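You operate a simulated robot arm through the tools that you are given. There is no shell and no other tool.

You are at the controls of a simulated robot arm. One attempt, no reset.

Task
Pack the blue bearing with 4 g of grease.
Fine: lay it in the grease cup, put the lid on, press FEED till the display shows 4 g, lift the lid off again, put the bearing back where it lay.

It is judged by the outcome, as a careful person would: the job done as asked, and still so three seconds after it is handed in. It fails if anything else is knocked over, pushed out of place, dropped, spilled or broken. Lids that push on must go on centred and level and be pressed home; caps that screw on are set level and turned clockwise until they are tight.

Robot
A 7-joint arm with a two-finger parallel gripper, fixed in place. Base frame: the origin is on the floor under the middle of its stand, x ahead of it, y to its left, z up. Lengths are in m, angles in degrees, forces in N, time in s.
With the tool pointing down near the work surface it reaches from about 0.44 to 0.9 m from the base axis. Its first joint turns from -17.0 to 126.0 degrees. Payload 1.57 kg.
The TCP is the grasp point between the finger pads, 0.03 m short of the fingertips. In the tool frame z runs along the fingers and y along their closing line. Largest opening 0.08 m; finger width 0.017, thickness 0.012; the body of the gripper, 0.04 by 0.082 m, starts 0.08 m behind the TCP.
Orientation is told as [roll, pitch, yaw] about the base's x, y, z axes, in that order, counted from this pose: with the fingers straight down and closing along the base's y, the tool's x points along the base's -x, its y along +y and its z along -z.

Tools
- The arm moves only by the tool move_arm. Its argument "moves" is one flat list of numbers, 7 for each row, row after row: the gripper command, from -1 (shut) to 1 (fully open), values between in proportion, then the shift along the base's x, y, z in m, then the turn, a rotation vector about the base's x, y, z in degrees. In form: [grip, x, y, z, rx, ry, rz, grip, x, y, z, rx, ry, rz, ...]. A call has 1 to 20 rows; each row shifts and turns the commanded pose from where the row before left it. Rows are played at 5 a second. More than 0.05 m and 8.6 degrees between two rows, or a gripper value outside its range, and nothing of the call is played. A pose out of reach is approached as far as the arm can. The call stops where the force on the tool passes 90 N (or 10 N more than at its start, if that is more) or the arm is blocked; 0.2 s more then pass. The fingers move at their own pace (about 0.045 m/s each) and stop on an object; they squeeze with about 40 N. The grip force told is the motor's: it shows also when the fingers shut on nothing. Time passes only in rows, and 0.2 s behind the last, so rows that do not move let the fingers close. It gives the time, the measured TCP pose, the force on the tool (base axes), the opening and the grip force at its end, in the units of the frame above (readings bear some noise), with the torque about the TCP (base axes, N m) and any sound that the robot's microphone picked up.
- Cameras (640 x 400 px; columns grow to the right, rows downward): "scene" is fixed at [0.4005, -0.6506, 1.3681]; the picture's right is [0.82, 0.57, 0.00], its down [0.49, -0.71, -0.50] and it looks along [-0.28, 0.41, -0.86] (base axes); focal length 214 px, centre (320, 200). "wrist" rides on the gripper at [0.072, -0.007, -0.122] in the tool frame; the picture's right is [0.09, 1.00, 0.00], its down [-0.84, 0.08, -0.54] and it looks along [-0.54, 0.05, 0.84] (tool axes); focal length 238 px, centre (320, 200). There is no depth. A picture from a camera that has moved, and an enlarged one, comes with that camera's place and axes in the base frame and with its lens.
- capture(camera): a new picture of that camera. It takes no simulated time.
- raise_lower(by): slides the trunk up (or, below 0, down) by that many m; the arm rides with it, the base frame stays. It gives what a move gives, with no picture.
- enlarge(camera, box): a new picture of the part [left, top, right, bottom] of that camera's present view, enlarged. It takes no simulated time.
- sign_off(): hands the job in; it is judged then, once.

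Nothing tells you positions but the pictures and the camera data. Unless the task says otherwise, let go and move clear before handing in.

The tools are called after "Request:" as name(argument=value, ...) on one line, values as JSON. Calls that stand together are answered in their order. move_arm: Moves the arm, as the interface text tells. Its arguments: {"type":"object","properties":{"moves":{"type":"array","items":{"type":"number"}}},"required":["moves"]} The other tools are called the same way: raise_lower (by) moves the trunk up or down; capture (camera) takes a picture; enlarge (camera, box) takes an enlarged picture of a part of a camera's view; sign_off () hands the job in.

At the start:

```text
clock: 0.0
tool_pos: [0.7076, -0.035, 1.1318]
tcp_rot: [-0.1, -0.1, 0.0]
force: [0.0, -0.7, -0.1]
torque: [0.0, 0.01, 0.01]
opening: 0.08
finger_force: 0.0
trunk travel left (down, up): [-0.625, 0.165]
```

scene: 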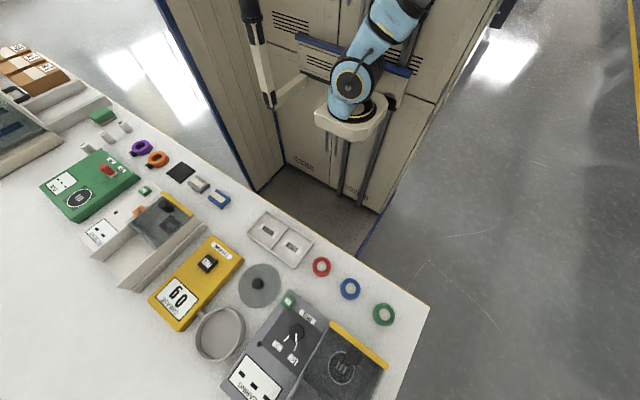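
wrist: 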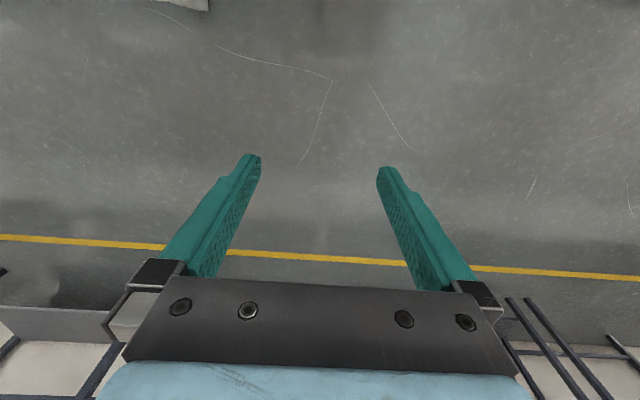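

I see a long bench with several machines on it, and three rings near its end (red, blue, green), which I take to be the bearings. I'll look closer at the area before moving anything.

Request:
enlarge(camera="scene", box=[200, 200, 440, 400])

Request:
enlarge(camera="scene", box=[40, 90, 260, 340])

Request:
enlarge(camera="scene", box=[220, 280, 400, 400])

Request:
enlarge(camera="scene", box=[140, 220, 300, 370])

```text
2.00 times, centred on (320, 300) of scene
camera zoom: at [0.4005, -0.6506, 1.3681], right [0.82, 0.57, 0.0], down [0.49, -0.71, -0.5], along [-0.28, 0.41, -0.86], focal length 429 px, centre (320, 0)
```

zoom: 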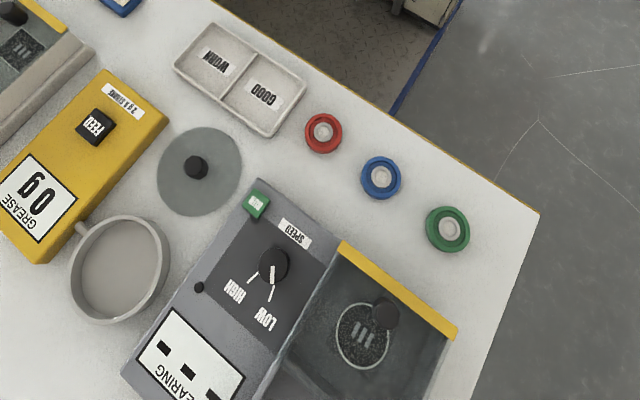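

```text
1.60 times, centred on (150, 215) of scene
camera zoom: at [0.4005, -0.6506, 1.3681], right [0.82, 0.57, 0.0], down [0.49, -0.71, -0.5], along [-0.28, 0.41, -0.86], focal length 343 px, centre (592, 176)
```

zoom: 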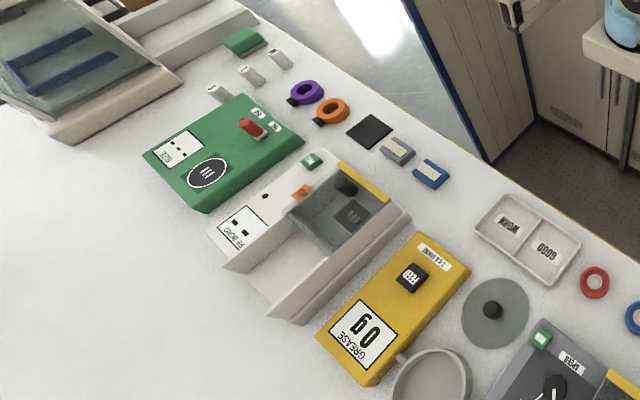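

```text
3.33 times, centred on (310, 340) of scene
camera zoom: at [0.4005, -0.6506, 1.3681], right [0.82, 0.57, 0.0], down [0.49, -0.71, -0.5], along [-0.28, 0.41, -0.86], focal length 715 px, centre (353, -267)
```

zoom: 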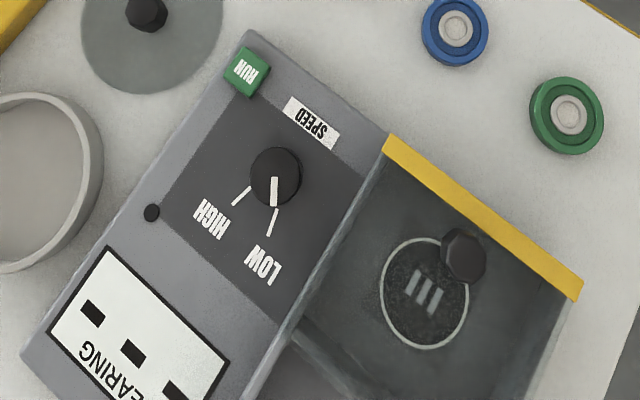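

```text
2.67 times, centred on (220, 295) of scene
camera zoom: at [0.4005, -0.6506, 1.3681], right [0.82, 0.57, 0.0], down [0.49, -0.71, -0.5], along [-0.28, 0.41, -0.86], focal length 572 px, centre (587, -53)
```

zoom: 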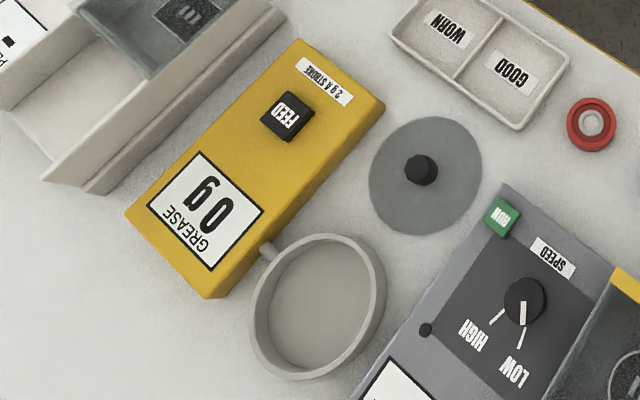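

I can see the blue bearing between the red and green ones, with the yellow grease feeder (FEED, "2 g a stroke", display 0 g), the lid with its black knob, and the cup further along the bench. Next I'll check the region around the robot for obstacles before swinging the arm toward the bench.

Request:
enlarge(camera="scene", box=[220, 0, 460, 220])

Request:
move_arm(moves=[1, 0, -0.02, 0, 0, 0, 0])

```text
1.82 times, centred on (340, 110) of scene
camera zoom: at [0.4005, -0.6506, 1.3681], right [0.82, 0.57, 0.0], down [0.49, -0.71, -0.5], along [-0.28, 0.41, -0.86], focal length 390 px, centre (284, 364)
```

zoom: 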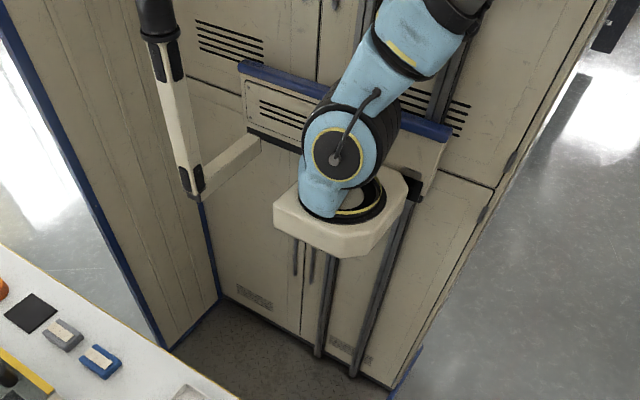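

```text
clock: 0.4
tool_pos: [0.7094, -0.0563, 1.1317]
tcp_rot: [0.1, 0.0, -0.1]
force: [0.0, 0.0, -0.3]
torque: [-0.01, 0.02, 0.02]
opening: 0.0799
finger_force: 0.1
trunk travel left (down, up): [-0.625, 0.165]
```

The hanging light-coloured post sits on the robot's −x side, away from where I need to swing. I'll arc the tool over the bench at the present height, turning yaw along with it.

Request:
move_arm(moves=[1, -0.0127, -0.0421, 0, 0, 0, -3.5, 1, -0.0152, -0.0408, 0, 0, 0, -3.5, 1, -0.0175, -0.0392, 0, 0, 0, -3.5, 1, -0.0197, -0.0377, 0, 0, 0, -3.5, 1, -0.0218, -0.0359, 0, 0, 0, -3.5, 1, -0.0237, -0.0341, 0, 0, 0, -3.5, 1, -0.0256, -0.0321, 0, 0, 0, -3.5, 1, -0.0273, -0.0301, 0, 0, 0, -3.5, 1, -0.0287, -0.028, 0, 0, 0, -3.5, 1, -0.0301, -0.0258, 0, 0, 0, -3.5, 1, -0.0313, -0.0235, 0, 0, 0, -3.5, 1, -0.0324, -0.0212, 0, 0, 0, -3.5, 1, -0.0332, -0.0189, 0, 0, 0, -3.5, 1, -0.0339, -0.0165, 0, 0, 0, -3.5])

Request:
capture(camera="scene")

Request:
capture(camera="wrist")

```text
clock: 3.4
tool_pos: [0.354, -0.4812, 1.131]
tcp_rot: [0.0, 0.0, -49.0]
force: [-0.3, -0.1, 0.4]
torque: [-0.05, 0.04, 0.0]
opening: 0.0798
finger_force: 0.1
trunk travel left (down, up): [-0.625, 0.165]
```

```text
taken
```

scene: 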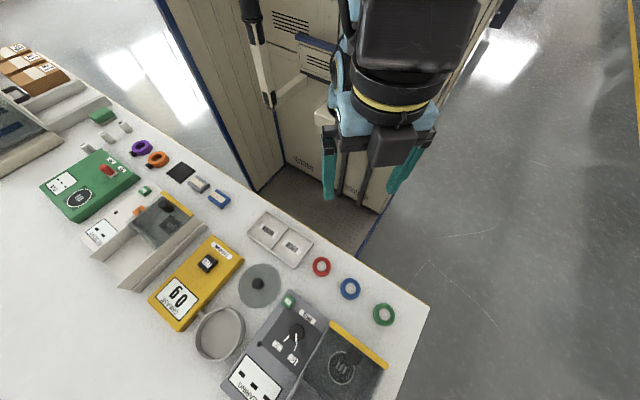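

```text
taken
camera wrist: at [0.3021, -0.4322, 1.2534], right [0.69, 0.72, 0.0], down [0.61, -0.58, 0.54], along [0.39, -0.37, -0.84], focal length 238 px, centre (320, 200)
```

wrist: 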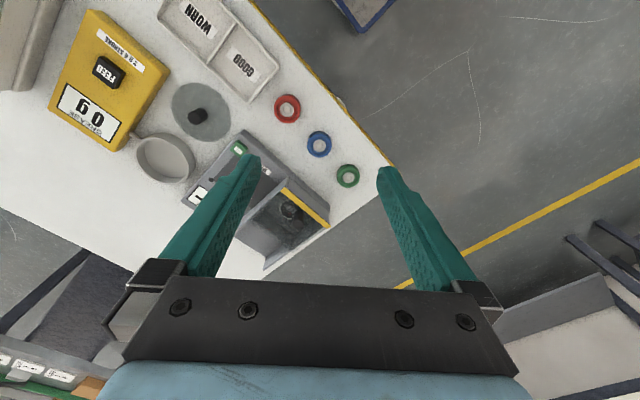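

The wrist view agrees with the scene view: the blue bearing triangulates to about (0.42, −0.546) on a bench at z ≈ 0.79. I'll move over it and lower, to get a closer look.

Request:
move_arm(moves=[1, 0.0, -0.0, -0.04, 0, 0, 0, 1, 0.01, -0.01, -0.04, 0, 0, 0, 1, 0.01, -0.01, -0.04, 0, 0, 0, 1, 0.01, -0.01, -0.03, 0, 0, 0, 1, 0, 0, 0, 0, 0, 0])

Request:
capture(camera="wrist")

Request:
capture(camera="scene")

```text
clock: 4.6
tool_pos: [0.3864, -0.5111, 0.982]
tcp_rot: [0.0, 0.0, -49.1]
force: [0.0, -0.1, -0.1]
torque: [-0.02, -0.01, -0.02]
opening: 0.08
finger_force: 0.0
trunk travel left (down, up): [-0.625, 0.165]
```

```text
taken
camera wrist: at [0.3337, -0.4627, 1.1035], right [0.69, 0.72, 0.0], down [0.61, -0.58, 0.54], along [0.39, -0.37, -0.84], focal length 238 px, centre (320, 200)
```

wrist: 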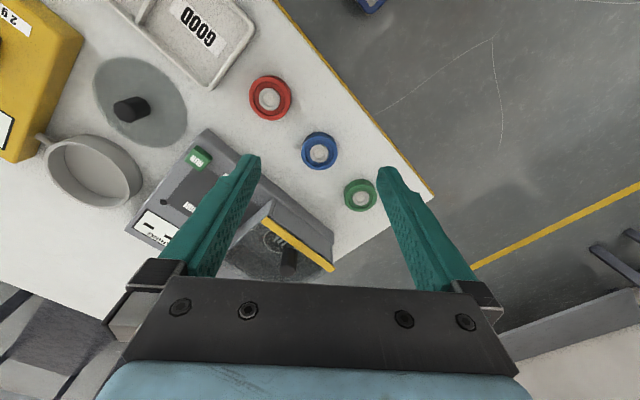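

```text
taken
```

scene: 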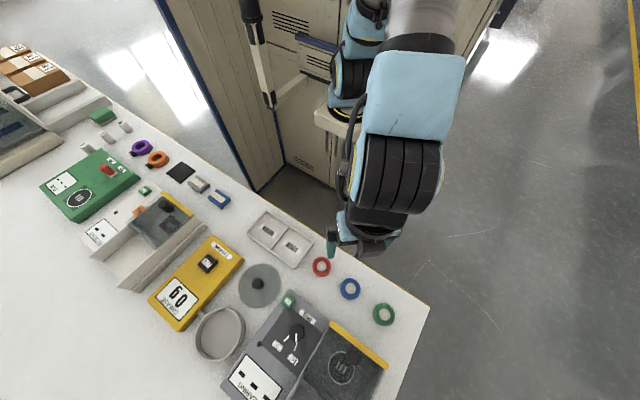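

The bearing is now clear in the wrist view. I'll zoom in on it and on the grease station for accurate positions.

Request:
enlarge(camera="wrist", box=[240, 60, 400, 220])

Request:
enlarge(camera="wrist", box=[0, 20, 240, 240])

Request:
enlarge(camera="scene", box=[300, 240, 410, 340])

```text
2.50 times, centred on (320, 140) of wrist
camera zoom: at [0.3337, -0.4627, 1.1035], right [0.69, 0.72, 0.0], down [0.61, -0.58, 0.54], along [0.39, -0.37, -0.84], focal length 596 px, centre (320, 350)
```

zoom: 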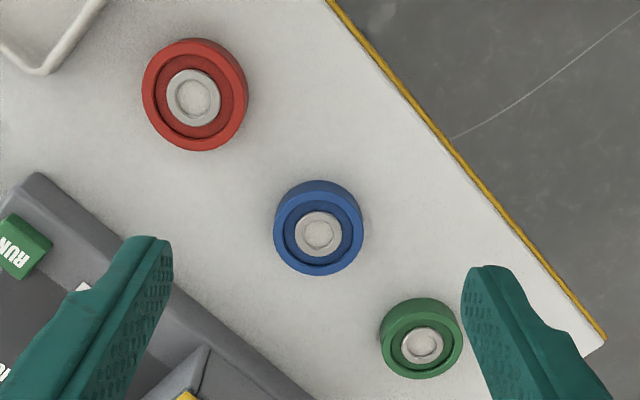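

```text
1.82 times, centred on (120, 130) of wrist
camera zoom: at [0.3337, -0.4627, 1.1035], right [0.69, 0.72, 0.0], down [0.61, -0.58, 0.54], along [0.39, -0.37, -0.84], focal length 433 px, centre (684, 327)
```

zoom: 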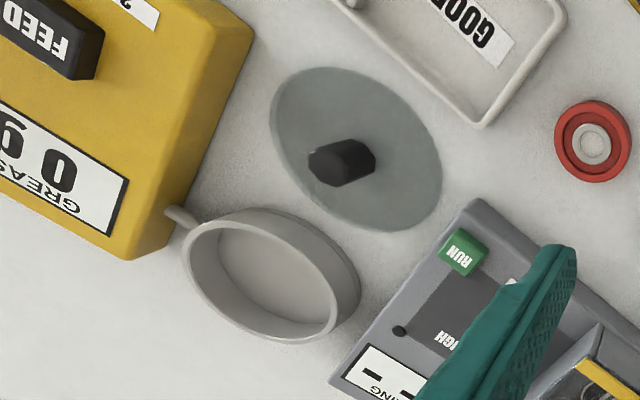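

```text
4.00 times, centred on (355, 290) of scene
camera zoom: at [0.4005, -0.6506, 1.3681], right [0.82, 0.57, 0.0], down [0.49, -0.71, -0.5], along [-0.28, 0.41, -0.86], focal length 858 px, centre (180, -160)
```

zoom: 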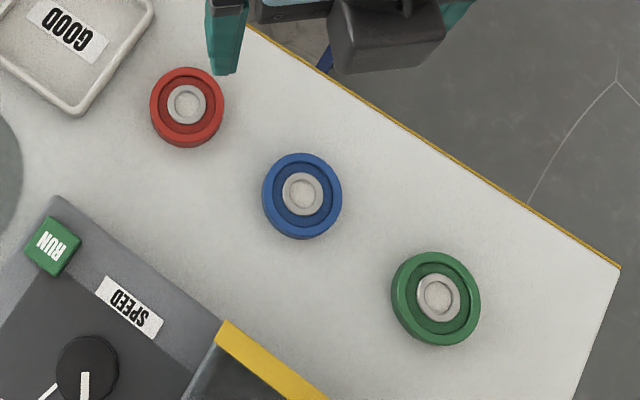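

The bearing is about 48 mm across, with its top near z ≈ 0.80. I'll move right above it, still high, and check the alignment.

Request:
move_arm(moves=[1, 0.017, -0.018, -0.03, 0, 0, 0, 1, 0.017, -0.018, -0.03, 0, 0, 0, 1, 0, 0, -0.022, 0, 0, 0, 1, 0, 0, 0, 0, 0, 0])

Request:
capture(camera="wrist")

Request:
enlarge(camera="wrist", box=[220, 60, 420, 220])

Request:
capture(camera="scene")

```text
clock: 5.6
tool_pos: [0.4182, -0.5467, 0.8983]
tcp_rot: [0.1, -0.1, -49.1]
force: [-1.0, 0.0, 1.1]
torque: [0.01, 0.0, 0.02]
opening: 0.0799
finger_force: 0.1
trunk travel left (down, up): [-0.625, 0.165]
```

```text
taken
camera wrist: at [0.3669, -0.4975, 1.0208], right [0.69, 0.72, 0.0], down [0.61, -0.58, 0.54], along [0.39, -0.37, -0.84], focal length 238 px, centre (320, 200)
```

wrist: 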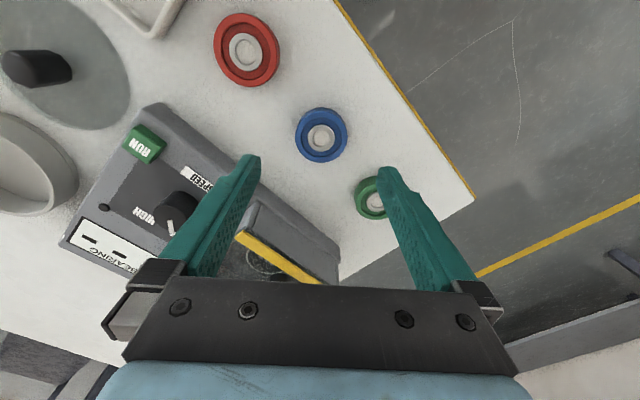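

```text
2.50 times, centred on (320, 140) of wrist
camera zoom: at [0.3669, -0.4975, 1.0208], right [0.69, 0.72, 0.0], down [0.61, -0.58, 0.54], along [0.39, -0.37, -0.84], focal length 596 px, centre (320, 350)
```

zoom: 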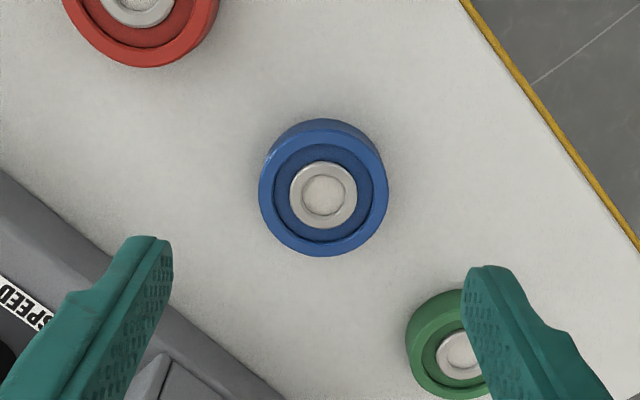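

```text
taken
```

scene: 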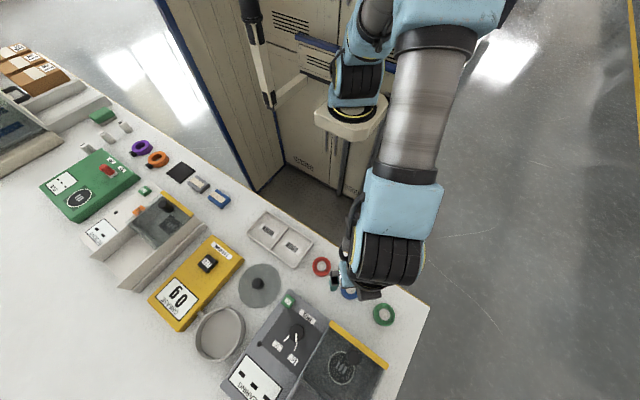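

The TCP sits within about a millimetre of the bearing's axis. I'll go down part way with the fingers open and check again.

Request:
move_arm(moves=[1, 0, 0, -0.035, 0, 0, 0, 1, 0, 0, -0.025, 0, 0, 0, 1, 0, 0, 0, 0, 0, 0, 1, 0, 0, 0, 0, 0, 0])

Request:
enlarge(camera="wrist", box=[220, 80, 420, 240])

Request:
enlarge(camera="scene", box=[300, 240, 410, 340])

```text
clock: 6.6
tool_pos: [0.4187, -0.5476, 0.8401]
tcp_rot: [0.0, 0.1, -49.0]
force: [0.5, -0.6, 0.4]
torque: [0.0, 0.01, 0.01]
opening: 0.0802
finger_force: 0.1
trunk travel left (down, up): [-0.625, 0.165]
```

```text
2.50 times, centred on (320, 160) of wrist
camera zoom: at [0.3672, -0.4983, 0.9621], right [0.69, 0.72, 0.0], down [0.61, -0.58, 0.54], along [0.39, -0.37, -0.84], focal length 596 px, centre (320, 300)
```

zoom: 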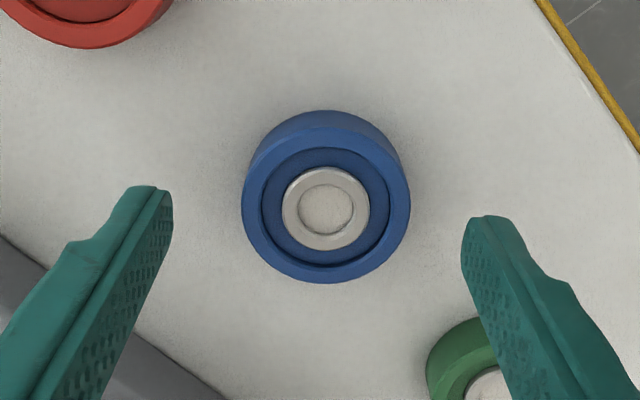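

```text
4.00 times, centred on (355, 290) of scene
camera zoom: at [0.4005, -0.6506, 1.3681], right [0.82, 0.57, 0.0], down [0.49, -0.71, -0.5], along [-0.28, 0.41, -0.86], focal length 858 px, centre (180, -160)
```

zoom: 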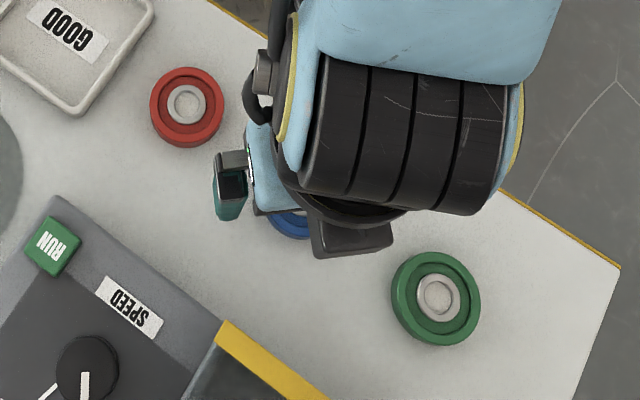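

The bearing is centred between the fingers, its top at about z ≈ 0.802 and the bench near 0.785. I'll ease down in small steps watching the force, stopping with the tips just above the bench.

Request:
move_arm(moves=[1, 0, 0.0005, -0.008, 0, 0, 0, 1, 0, 0.0005, -0.006, 0, 0, 0, 1, 0, 0, -0.004, 0, 0, 0, 1, 0, 0, 0, 0, 0, 0])

Request:
capture(camera="wrist")

```text
clock: 7.6
tool_pos: [0.4187, -0.5473, 0.8232]
tcp_rot: [0.0, 0.0, -49.0]
force: [-0.1, -0.1, -0.2]
torque: [0.0, -0.02, -0.04]
opening: 0.0798
finger_force: 0.1
trunk travel left (down, up): [-0.625, 0.165]
```

```text
taken
camera wrist: at [0.3675, -0.4971, 0.9443], right [0.69, 0.72, 0.0], down [0.61, -0.58, 0.54], along [0.39, -0.37, -0.84], focal length 238 px, centre (320, 200)
```

wrist: 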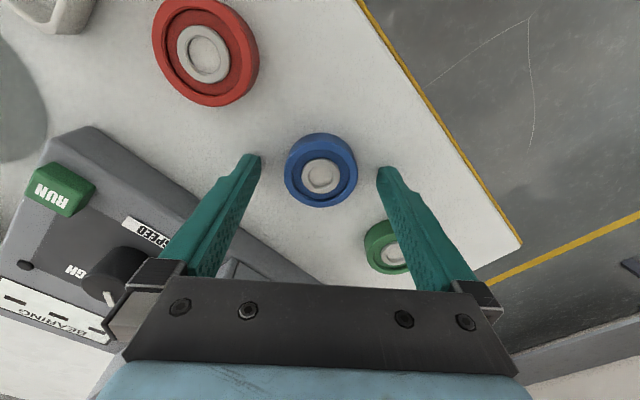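

The fingers straddle the bearing evenly and nothing is touching. I'll go 3 mm lower and close.

Request:
move_arm(moves=[1, 0, 0, -0.003, 0, 0, 0, 1, 0, 0, 0, 0, 0, 0, -1, 0, 0, 0, 0, 0, 0, -1, 0, 0, 0, 0, 0, 0, -1, 0, 0, 0, 0, 0, 0, -1, 0, 0, 0, 0, 0, 0])

Request:
capture(camera="wrist")

```text
clock: 9.0
tool_pos: [0.4213, -0.545, 0.8202]
tcp_rot: [0.0, -0.1, -48.9]
force: [4.3, 2.4, 21.2]
torque: [0.39, -0.23, -0.08]
opening: 0.0464
finger_force: 32.1
trunk travel left (down, up): [-0.625, 0.165]
```

```text
taken
camera wrist: at [0.368, -0.4967, 0.9418], right [0.69, 0.72, 0.0], down [0.61, -0.58, 0.54], along [0.39, -0.38, -0.84], focal length 238 px, centre (320, 200)
```

wrist: 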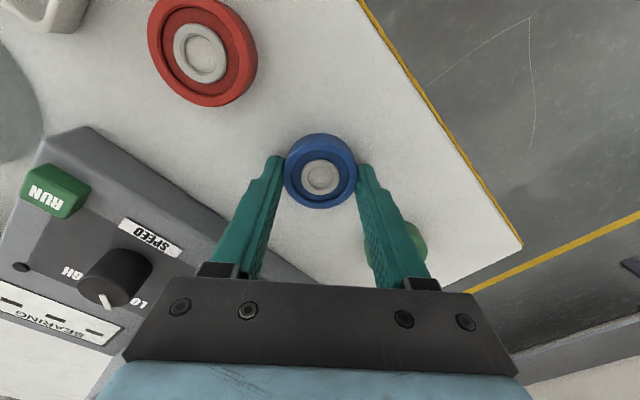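

The bearing is gripped (opening 46.4 mm), but there's about 21 N upward, so a fingertip is probably resting on the bench. I'll raise slightly and check that this goes away.

Request:
move_arm(moves=[-1, 0, 0, 0.004, 0, 0, 0, -1, 0, 0, 0, 0, 0, 0])

Request:
enlarge(camera="wrist", box=[220, 80, 420, 240])

```text
clock: 9.6
tool_pos: [0.4197, -0.5463, 0.8224]
tcp_rot: [0.0, 0.1, -49.0]
force: [0.0, -0.8, -1.6]
torque: [0.02, -0.01, 0.01]
opening: 0.0464
finger_force: 39.8
trunk travel left (down, up): [-0.625, 0.165]
```

```text
2.50 times, centred on (320, 160) of wrist
camera zoom: at [0.3677, -0.4968, 0.9445], right [0.69, 0.72, 0.0], down [0.61, -0.58, 0.54], along [0.39, -0.37, -0.84], focal length 596 px, centre (320, 300)
```

zoom: 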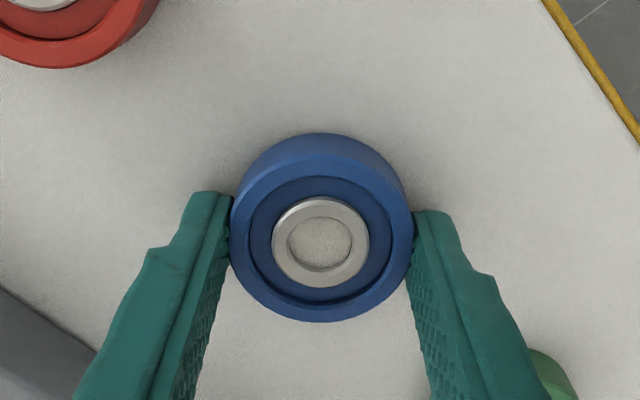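

The bearing is held cleanly clear of the bench, and its weight shows as about 1.6 N. The touch puts the bench top at z ≈ 0.790 and the bearing's bottom flush with the fingertips. I'll lift and carry it toward the grease station for a closer look at the cup.

Request:
move_arm(moves=[-1, 0, 0, 0.02, 0, 0, 0, -1, 0, 0, 0.045, 0, 0, 0, -1, 0, 0, 0.045, 0, 0, 0, -1, 0, 0, 0.045, 0, 0, 0, -1, 0, 0, 0.005, 0, 0, 0, -1, -0.03975, -0.009, 0, 0, 0, -3.5, -1, -0.03975, -0.009, 0, 0, 0, -3.5, -1, -0.03975, -0.009, 0, 0, 0, -3.5, -1, -0.03975, -0.009, 0, 0, 0, -3.5, -1, -0.03975, -0.009, 0, 0, 0, -3.5, -1, -0.03975, -0.009, 0, 0, 0, -3.5, -1, 0, 0, 0, 0, 0, 0])

Request:
capture(camera="wrist")

Request:
capture(camera="scene")

```text
clock: 12.2
tool_pos: [0.1833, -0.6018, 0.9803]
tcp_rot: [0.0, 0.0, -70.0]
force: [-0.1, 0.0, -1.5]
torque: [0.0, 0.03, 0.0]
opening: 0.0462
finger_force: 39.5
trunk travel left (down, up): [-0.625, 0.165]
```

```text
taken
camera wrist: at [0.1519, -0.5364, 1.103], right [0.9, 0.43, 0.0], down [0.36, -0.76, 0.54], along [0.23, -0.49, -0.84], focal length 238 px, centre (320, 200)
```

wrist: 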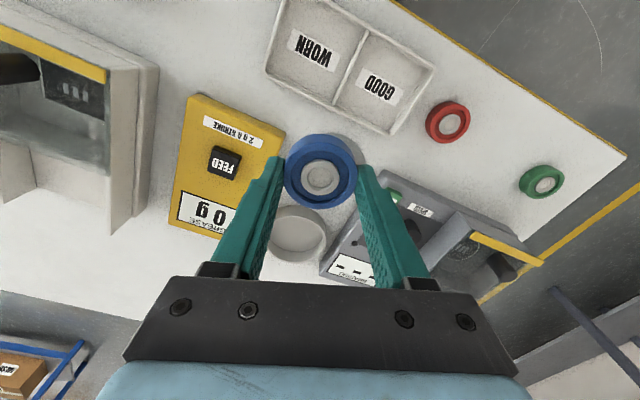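

```text
taken
```

scene: 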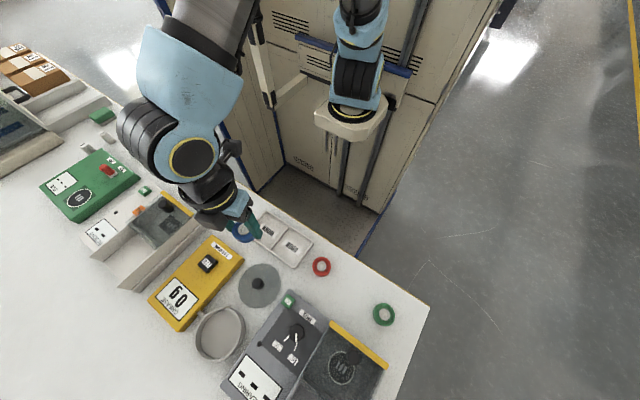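

The bearing is held high, and the cup shows between the fingers at about (298, 235). I'll enlarge both views.

Request:
enlarge(camera="wrist", box=[160, 80, 400, 290])

Request:
enlarge(camera="scene", box=[140, 220, 300, 380])

```text
1.90 times, centred on (280, 185) of wrist
camera zoom: at [0.1519, -0.5364, 1.103], right [0.9, 0.43, 0.0], down [0.36, -0.76, 0.54], along [0.23, -0.49, -0.84], focal length 454 px, centre (396, 229)
```

zoom: 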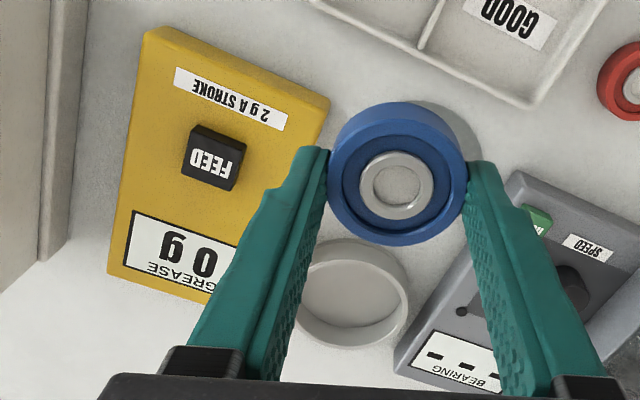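

```text
2.50 times, centred on (220, 300) of scene
camera zoom: at [0.4005, -0.6506, 1.3681], right [0.82, 0.57, 0.0], down [0.49, -0.71, -0.5], along [-0.28, 0.41, -0.86], focal length 536 px, centre (570, -50)
```

zoom: 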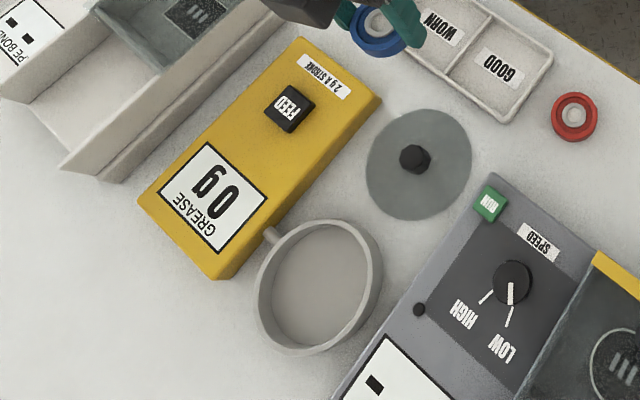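

The cup is about 0.12 m across and sits near (0.22, −0.79). I'll move the held bearing out over it, staying high, so it isn't hidden by the fingers.

Request:
move_arm(moves=[-1, 0.00925, -0.04625, 0, 0, 0, 0, -1, 0.00925, -0.04625, 0, 0, 0, 0, -1, 0.00925, -0.04625, 0, 0, 0, 0, -1, 0.00925, -0.04625, 0, 0, 0, 0, -1, 0, 0, 0, 0, 0, 0])

Request:
capture(camera="wrist")

Request:
enlarge(camera="wrist", box=[200, 0, 440, 220])

Request:
capture(camera="scene")

```text
clock: 13.4
tool_pos: [0.2188, -0.7857, 0.9824]
tcp_rot: [-0.1, 0.1, -70.0]
force: [-0.4, -0.2, -0.5]
torque: [0.01, -0.07, -0.01]
opening: 0.0464
finger_force: 39.7
trunk travel left (down, up): [-0.625, 0.165]
```

```text
taken
camera wrist: at [0.188, -0.7215, 1.1051], right [0.9, 0.43, 0.0], down [0.36, -0.76, 0.54], along [0.23, -0.49, -0.84], focal length 238 px, centre (320, 200)
```

wrist: 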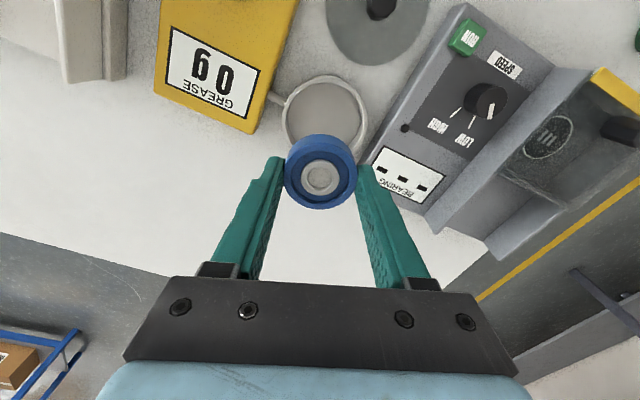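

```text
1.82 times, centred on (320, 110) of wrist
camera zoom: at [0.188, -0.7215, 1.1051], right [0.9, 0.43, 0.0], down [0.36, -0.76, 0.54], along [0.23, -0.49, -0.84], focal length 433 px, centre (320, 364)
```

zoom: 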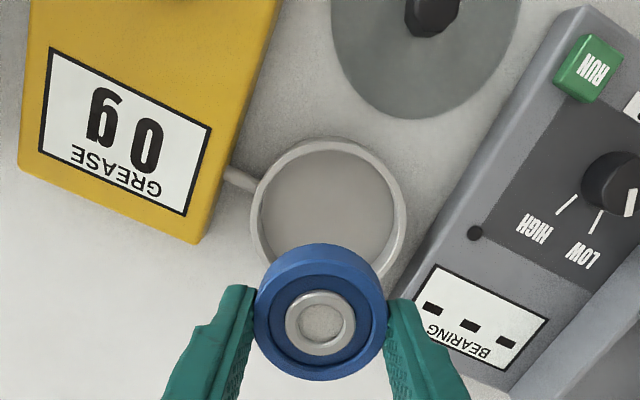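

```text
taken
```

scene: 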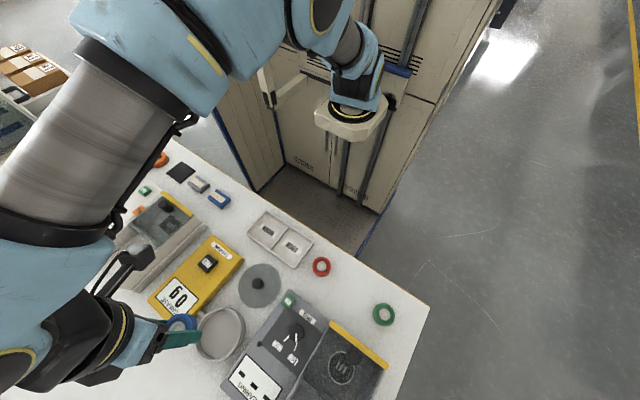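

The cup is clear now: centre ≈ (0.222, −0.783), about 0.10 m outside and 0.09 m inside. That means I can only part-open the fingers inside it. I'll centre over it and come lower for another look.

Request:
move_arm(moves=[-1, 0.005, 0.002, -0.03, 0, 0, 0, -1, 0, 0, -0.04, 0, 0, 0, -1, 0, 0, 0, 0, 0, 0])

Request:
capture(camera="wrist")

Request:
enlarge(camera="wrist", box=[200, 40, 440, 240])

Request:
enlarge(camera="scene", box=[130, 260, 290, 400])

```text
clock: 14.2
tool_pos: [0.224, -0.7829, 0.9138]
tcp_rot: [0.0, 0.1, -70.0]
force: [-0.4, -0.3, -0.4]
torque: [-0.02, -0.03, 0.01]
opening: 0.0462
finger_force: 40.2
trunk travel left (down, up): [-0.625, 0.165]
```

```text
taken
camera wrist: at [0.1937, -0.7177, 1.0355], right [0.9, 0.43, 0.0], down [0.36, -0.76, 0.54], along [0.23, -0.49, -0.84], focal length 238 px, centre (320, 200)
```

wrist: 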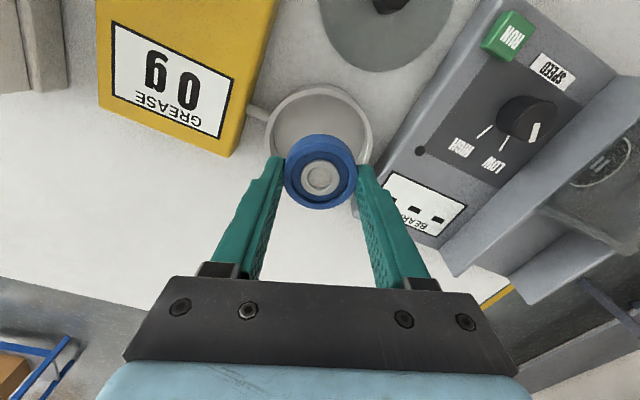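

```text
2.00 times, centred on (320, 140) of wrist
camera zoom: at [0.1937, -0.7177, 1.0355], right [0.9, 0.43, 0.0], down [0.36, -0.76, 0.54], along [0.23, -0.49, -0.84], focal length 477 px, centre (320, 320)
```

zoom: 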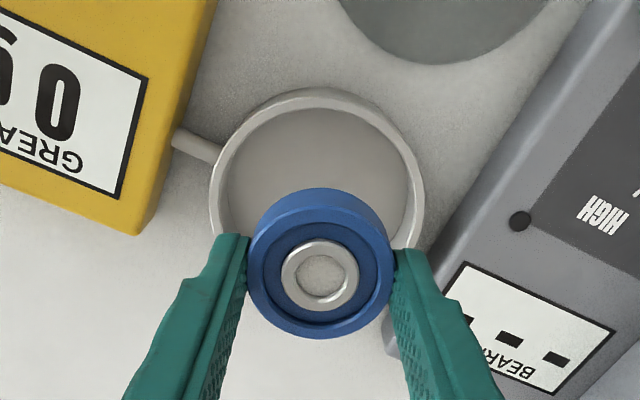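

```text
2.86 times, centred on (210, 330) of scene
camera zoom: at [0.4005, -0.6506, 1.3681], right [0.82, 0.57, 0.0], down [0.49, -0.71, -0.5], along [-0.28, 0.41, -0.86], focal length 613 px, centre (634, -171)
```

zoom: 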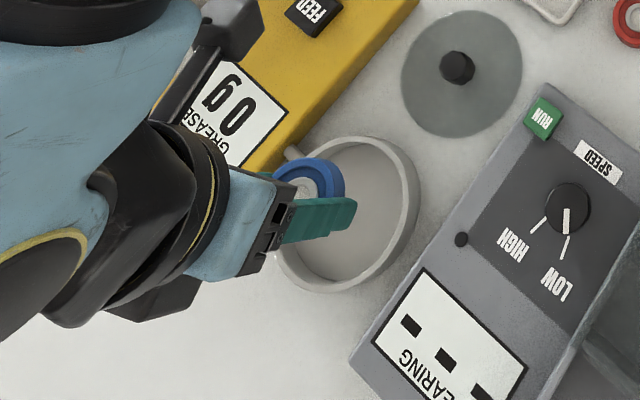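

The cup rim is at about z ≈ 0.812 and centred at about (0.223, −0.7835), nearly under the tool. I'll lower the bearing into the cup mouth and check before touching down.

Request:
move_arm(moves=[-1, -0.0005, -0.0005, -0.03, 0, 0, 0, -1, 0, 0, -0.03, 0, 0, 0, -1, 0, 0, -0.008, 0, 0, 0, -1, 0, 0, 0, 0, 0, 0])

Request:
capture(camera="wrist")

Request:
enlarge(camera="scene", box=[130, 260, 290, 400])

```text
clock: 15.2
tool_pos: [0.2222, -0.7814, 0.8438]
tcp_rot: [0.0, -0.1, -70.0]
force: [-0.3, -0.1, -1.1]
torque: [-0.02, 0.0, -0.01]
opening: 0.0457
finger_force: 40.5
trunk travel left (down, up): [-0.625, 0.165]
```

```text
taken
camera wrist: at [0.1918, -0.7177, 0.9658], right [0.9, 0.43, 0.0], down [0.36, -0.76, 0.54], along [0.23, -0.49, -0.84], focal length 238 px, centre (320, 200)
```

wrist: 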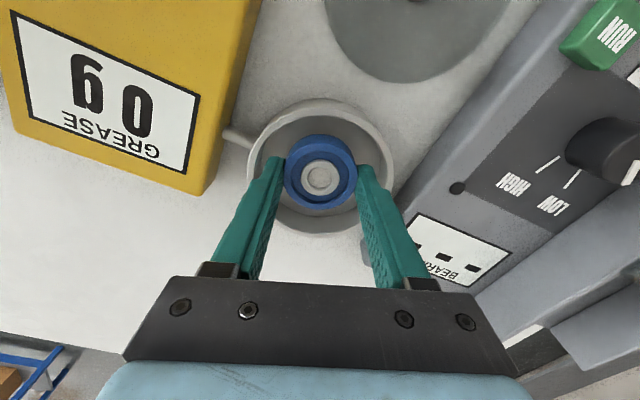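

```text
2.86 times, centred on (210, 330) of scene
camera zoom: at [0.4005, -0.6506, 1.3681], right [0.82, 0.57, 0.0], down [0.49, -0.71, -0.5], along [-0.28, 0.41, -0.86], focal length 613 px, centre (634, -171)
```

zoom: 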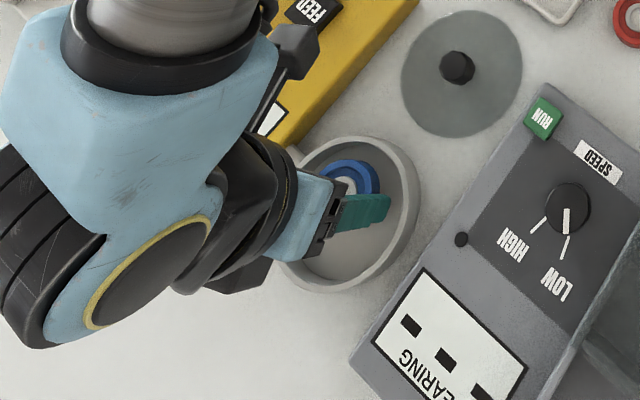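

Request:
enlarge(camera="wrist", box=[220, 80, 420, 250])

```text
2.35 times, centred on (320, 165) of wrist
camera zoom: at [0.1918, -0.7177, 0.9658], right [0.9, 0.43, 0.0], down [0.36, -0.76, 0.54], along [0.23, -0.49, -0.84], focal length 561 px, centre (320, 282)
```

zoom: 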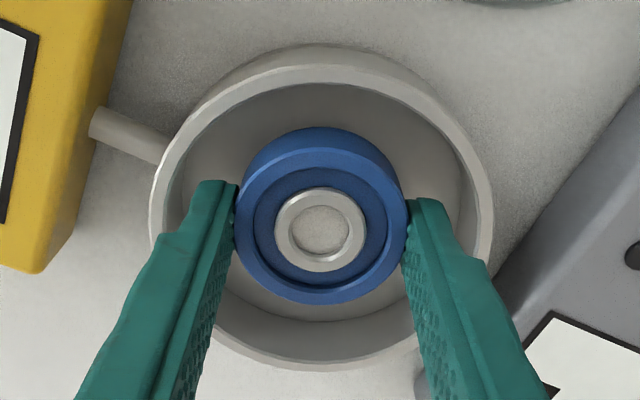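

Working from the near rim edge in three views, which corrects for perspective, the true cup centre is about (0.228, −0.792). The bearing is therefore about 1 cm too near the robot. I'll shift it outward and keep lowering carefully.

Request:
move_arm(moves=[-1, 0.005, -0.009, 0, 0, 0, 0, -1, 0, 0, -0.006, 0, 0, 0, -1, 0, 0, -0.004, 0, 0, 0, -1, 0, 0, 0, 0, 0, 0])

Request:
enlarge(camera="wrist", box=[220, 80, 420, 250])

Request:
enlarge(camera="scene", box=[130, 260, 290, 400])

```text
clock: 16.2
tool_pos: [0.2271, -0.7928, 0.834]
tcp_rot: [-0.1, 0.1, -69.9]
force: [1.1, 1.3, -0.9]
torque: [-0.01, 0.01, -0.02]
opening: 0.046
finger_force: 39.5
trunk travel left (down, up): [-0.625, 0.165]
```

```text
2.35 times, centred on (320, 165) of wrist
camera zoom: at [0.1962, -0.7277, 0.9562], right [0.9, 0.43, 0.0], down [0.36, -0.76, 0.54], along [0.23, -0.49, -0.84], focal length 561 px, centre (320, 282)
```

zoom: 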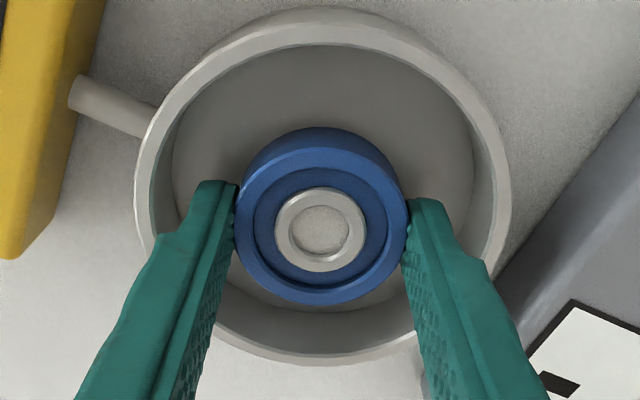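

```text
2.86 times, centred on (210, 330) of scene
camera zoom: at [0.4005, -0.6506, 1.3681], right [0.82, 0.57, 0.0], down [0.49, -0.71, -0.5], along [-0.28, 0.41, -0.86], focal length 613 px, centre (634, -171)
```

zoom: 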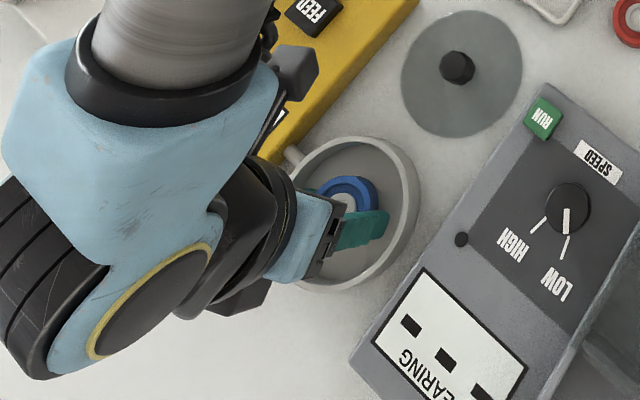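

The bearing is now centred in the cup to within about a millimetre. I'll lower it in small steps until it touches the floor.

Request:
move_arm(moves=[-1, 0, 0, -0.003, 0, 0, 0, -1, 0, 0, -0.002, 0, 0, 0, -1, 0, 0, 0, 0, 0, 0])

```text
clock: 17.0
tool_pos: [0.2276, -0.7927, 0.829]
tcp_rot: [0.0, 0.0, -70.0]
force: [0.2, 0.0, -1.7]
torque: [0.0, 0.0, -0.02]
opening: 0.046
finger_force: 39.6
trunk travel left (down, up): [-0.625, 0.165]
```

The bearing still hangs free. Two more small steps down.

Request:
move_arm(moves=[-1, 0, 0, -0.002, 0, 0, 0, -1, 0, 0, 0, 0, 0, 0])

Request:
move_arm(moves=[-1, 0, 0, -0.0015, 0, 0, 0, -1, 0, 0, 0, 0, 0, 0])

```text
clock: 17.6
tool_pos: [0.2268, -0.7917, 0.8287]
tcp_rot: [0.1, 0.0, -70.0]
force: [-0.5, -0.2, -0.2]
torque: [0.01, 0.02, -0.01]
opening: 0.0462
finger_force: 39.8
trunk travel left (down, up): [-0.625, 0.165]
```

```text
clock: 18.2
tool_pos: [0.2266, -0.793, 0.8273]
tcp_rot: [0.1, 0.0, -70.0]
force: [0.7, 1.3, 2.6]
torque: [-0.03, -0.08, 0.06]
opening: 0.0459
finger_force: 40.4
trunk travel left (down, up): [-0.625, 0.165]
```

There's light contact (about 4 N), so the bearing is on the cup floor. I'll part-open to 56 mm only, to stay clear of the cup wall.

Request:
move_arm(moves=[0.38, 0, 0, 0, 0, 0, 0, 0.38, 0, 0, 0, 0, 0, 0, 0.38, 0, 0, 0, 0, 0, 0])

Request:
enlarge(camera="wrist", box=[220, 80, 420, 250])

```text
clock: 19.0
tool_pos: [0.2261, -0.792, 0.8264]
tcp_rot: [0.0, 0.0, -70.0]
force: [-3.1, -1.3, 2.9]
torque: [0.01, -0.02, -0.01]
opening: 0.0526
finger_force: 0.1
trunk travel left (down, up): [-0.625, 0.165]
```

```text
2.35 times, centred on (320, 165) of wrist
camera zoom: at [0.1963, -0.728, 0.9479], right [0.9, 0.43, 0.0], down [0.36, -0.76, 0.54], along [0.23, -0.49, -0.84], focal length 561 px, centre (320, 282)
```

zoom: 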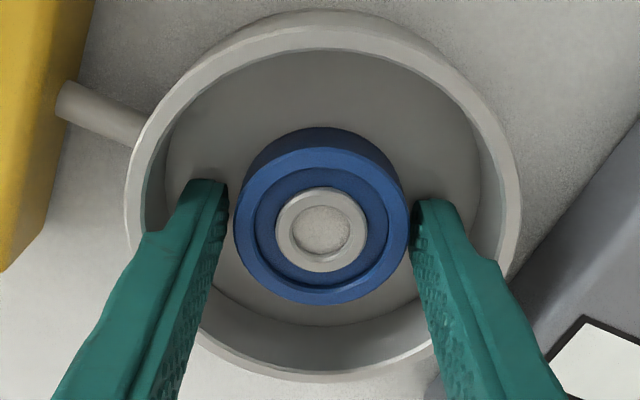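

The fingers have opened evenly around the bearing, but only to 52.6 mm, and there's a slight side force, perhaps tip friction on the floor. I'll raise a few millimetres and check.

Request:
move_arm(moves=[0.38, 0, 0, 0.003, 0, 0, 0, 0.38, 0, 0, 0, 0, 0, 0])

Request:
enlarge(camera="wrist", box=[220, 80, 420, 250])

```text
clock: 19.6
tool_pos: [0.2278, -0.7926, 0.8272]
tcp_rot: [-0.1, -0.1, -70.0]
force: [-0.5, -1.0, 0.4]
torque: [0.02, 0.01, -0.01]
opening: 0.0552
finger_force: 0.0
trunk travel left (down, up): [-0.625, 0.165]
```

```text
2.35 times, centred on (320, 165) of wrist
camera zoom: at [0.197, -0.7276, 0.9505], right [0.9, 0.43, 0.0], down [0.36, -0.76, 0.54], along [0.23, -0.49, -0.84], focal length 561 px, centre (320, 282)
```

zoom: 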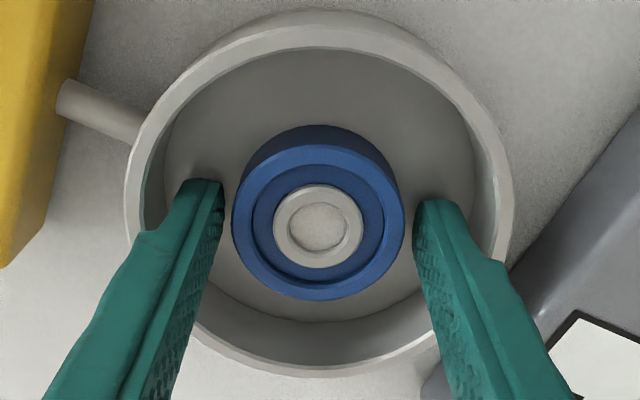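

It's free: the bearing stays in the cup and the fingers are clear on both sides. I'll lift straight up and look at the cup and lid.

Request:
move_arm(moves=[0.38, 0, 0, 0.02, 0, 0, 0, 0.38, 0, 0, 0.04, 0, 0, 0, 0.38, 0, 0, 0.045, 0, 0, 0, 0.38, 0, 0, 0.045, 0, 0, 0, 0.38, -0.0125, 0.0435, 0, 0, 0, 0, 0.38, -0.0125, 0.0435, 0, 0, 0, 0, 0.38, -0.0125, 0.0435, 0, 0, 0, 0, 0.38, 0, 0, 0, 0, 0, 0])

Request:
capture(camera="wrist")

Request:
capture(camera="scene")

```text
clock: 21.4
tool_pos: [0.1923, -0.6614, 0.979]
tcp_rot: [0.0, 0.0, -70.0]
force: [-0.1, -0.7, 0.1]
torque: [-0.01, -0.02, 0.04]
opening: 0.0555
finger_force: 0.1
trunk travel left (down, up): [-0.625, 0.165]
```

```text
taken
camera wrist: at [0.1611, -0.5967, 1.1007], right [0.9, 0.43, 0.0], down [0.36, -0.76, 0.54], along [0.23, -0.49, -0.84], focal length 238 px, centre (320, 200)
```

wrist: 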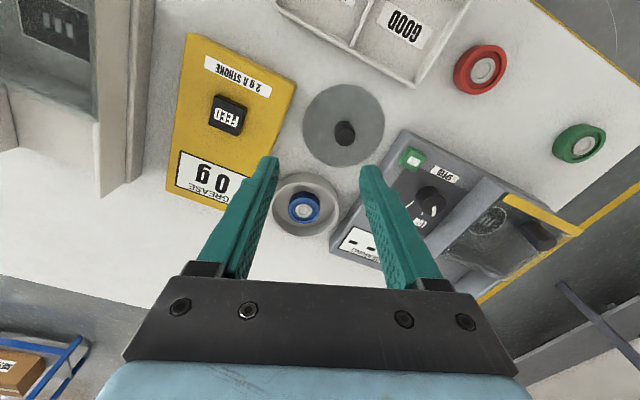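

```text
taken
```

scene: 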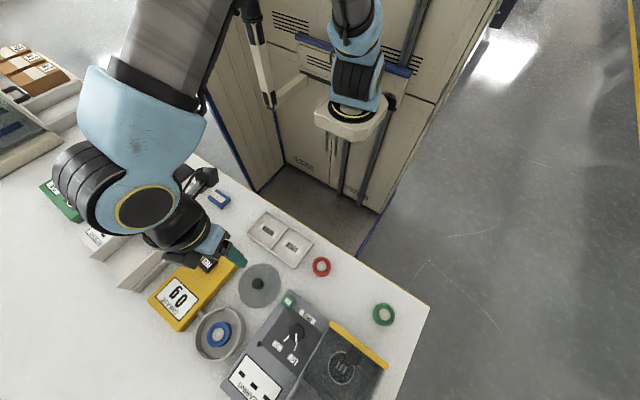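

The bearing lies in the cup, and the lid is in plain view. I'll zoom in to locate the lid's knob and the FEED button.

Request:
enlarge(camera="wrist", box=[260, 60, 420, 250])

Request:
enlarge(camera="wrist", box=[160, 20, 320, 230])

Request:
enlarge(camera="scene", box=[180, 240, 300, 380])

```text
2.11 times, centred on (340, 155) of wrist
camera zoom: at [0.1611, -0.5967, 1.1007], right [0.9, 0.43, 0.0], down [0.36, -0.76, 0.54], along [0.23, -0.49, -0.84], focal length 502 px, centre (278, 295)
```

zoom: 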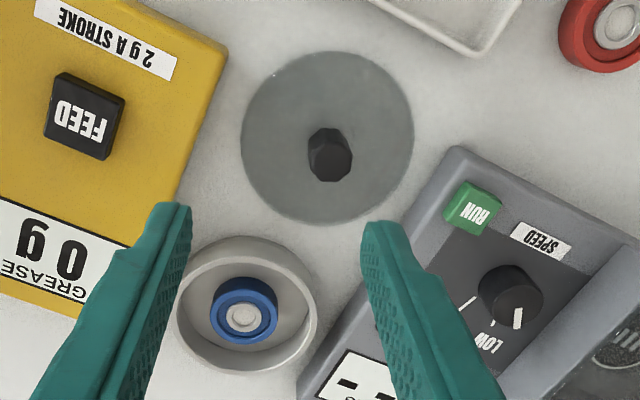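

```text
1.90 times, centred on (240, 125) of wrist
camera zoom: at [0.1611, -0.5967, 1.1007], right [0.9, 0.43, 0.0], down [0.36, -0.76, 0.54], along [0.23, -0.49, -0.84], focal length 454 px, centre (472, 343)
```

zoom: 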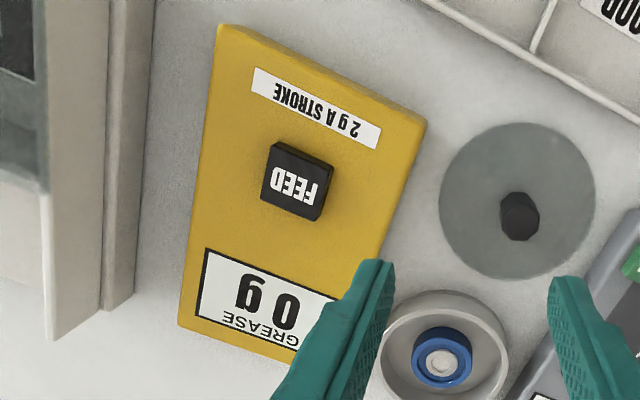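

```text
2.86 times, centred on (240, 310) of scene
camera zoom: at [0.4005, -0.6506, 1.3681], right [0.82, 0.57, 0.0], down [0.49, -0.71, -0.5], along [-0.28, 0.41, -0.86], focal length 613 px, centre (549, -114)
```

zoom: 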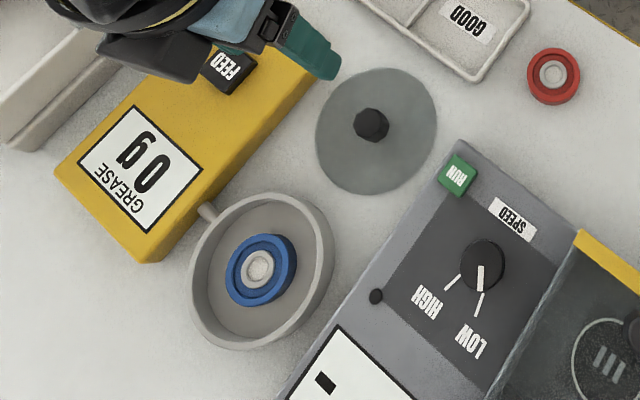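

The lid is about 0.106 m across and centred near (0.227, −0.6645). Its knob is about 24 mm wide and tops out near z ≈ 0.827. I'll position over the knob with the fingers at about 55 mm open.

Request:
move_arm(moves=[0.38, 0.0175, -0.0013, 0, 0, 0, 0, 0.38, 0.0175, -0.0013, 0, 0, 0, 0, 0.38, 0, 0, -0.04, 0, 0, 0, 0.38, 0, 0, -0.03, 0, 0, 0, 0.38, 0, 0, 0, 0, 0, 0, 0.38, 0, 0, 0, 0, 0, 0])

Request:
capture(camera="wrist")

Request:
enlarge(camera="wrist", box=[220, 40, 420, 220])

```text
clock: 22.8
tool_pos: [0.2251, -0.6651, 0.9079]
tcp_rot: [0.0, 0.0, -70.0]
force: [0.1, 0.6, 0.8]
torque: [0.0, -0.02, 0.0]
opening: 0.055
finger_force: 0.2
trunk travel left (down, up): [-0.625, 0.165]
```

```text
taken
camera wrist: at [0.1944, -0.6004, 1.0303], right [0.9, 0.43, 0.0], down [0.36, -0.76, 0.54], along [0.23, -0.49, -0.84], focal length 238 px, centre (320, 200)
```

wrist: 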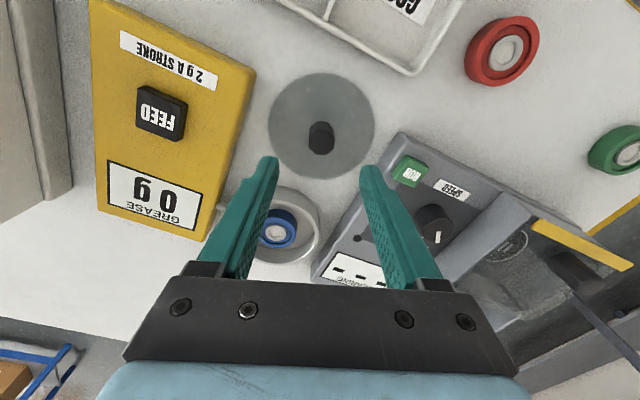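

```text
2.22 times, centred on (320, 130) of wrist
camera zoom: at [0.1944, -0.6004, 1.0303], right [0.9, 0.43, 0.0], down [0.36, -0.76, 0.54], along [0.23, -0.49, -0.84], focal length 530 px, centre (320, 356)
```

zoom: 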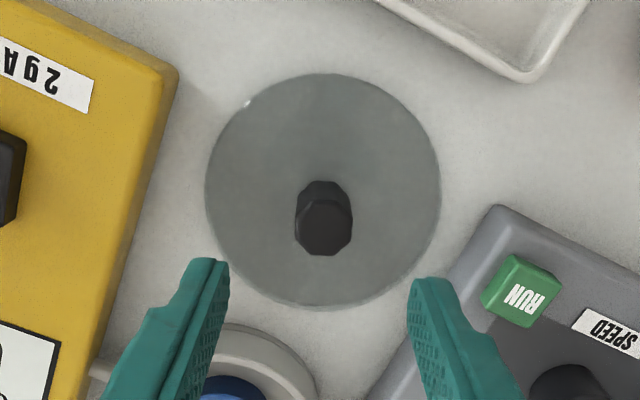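

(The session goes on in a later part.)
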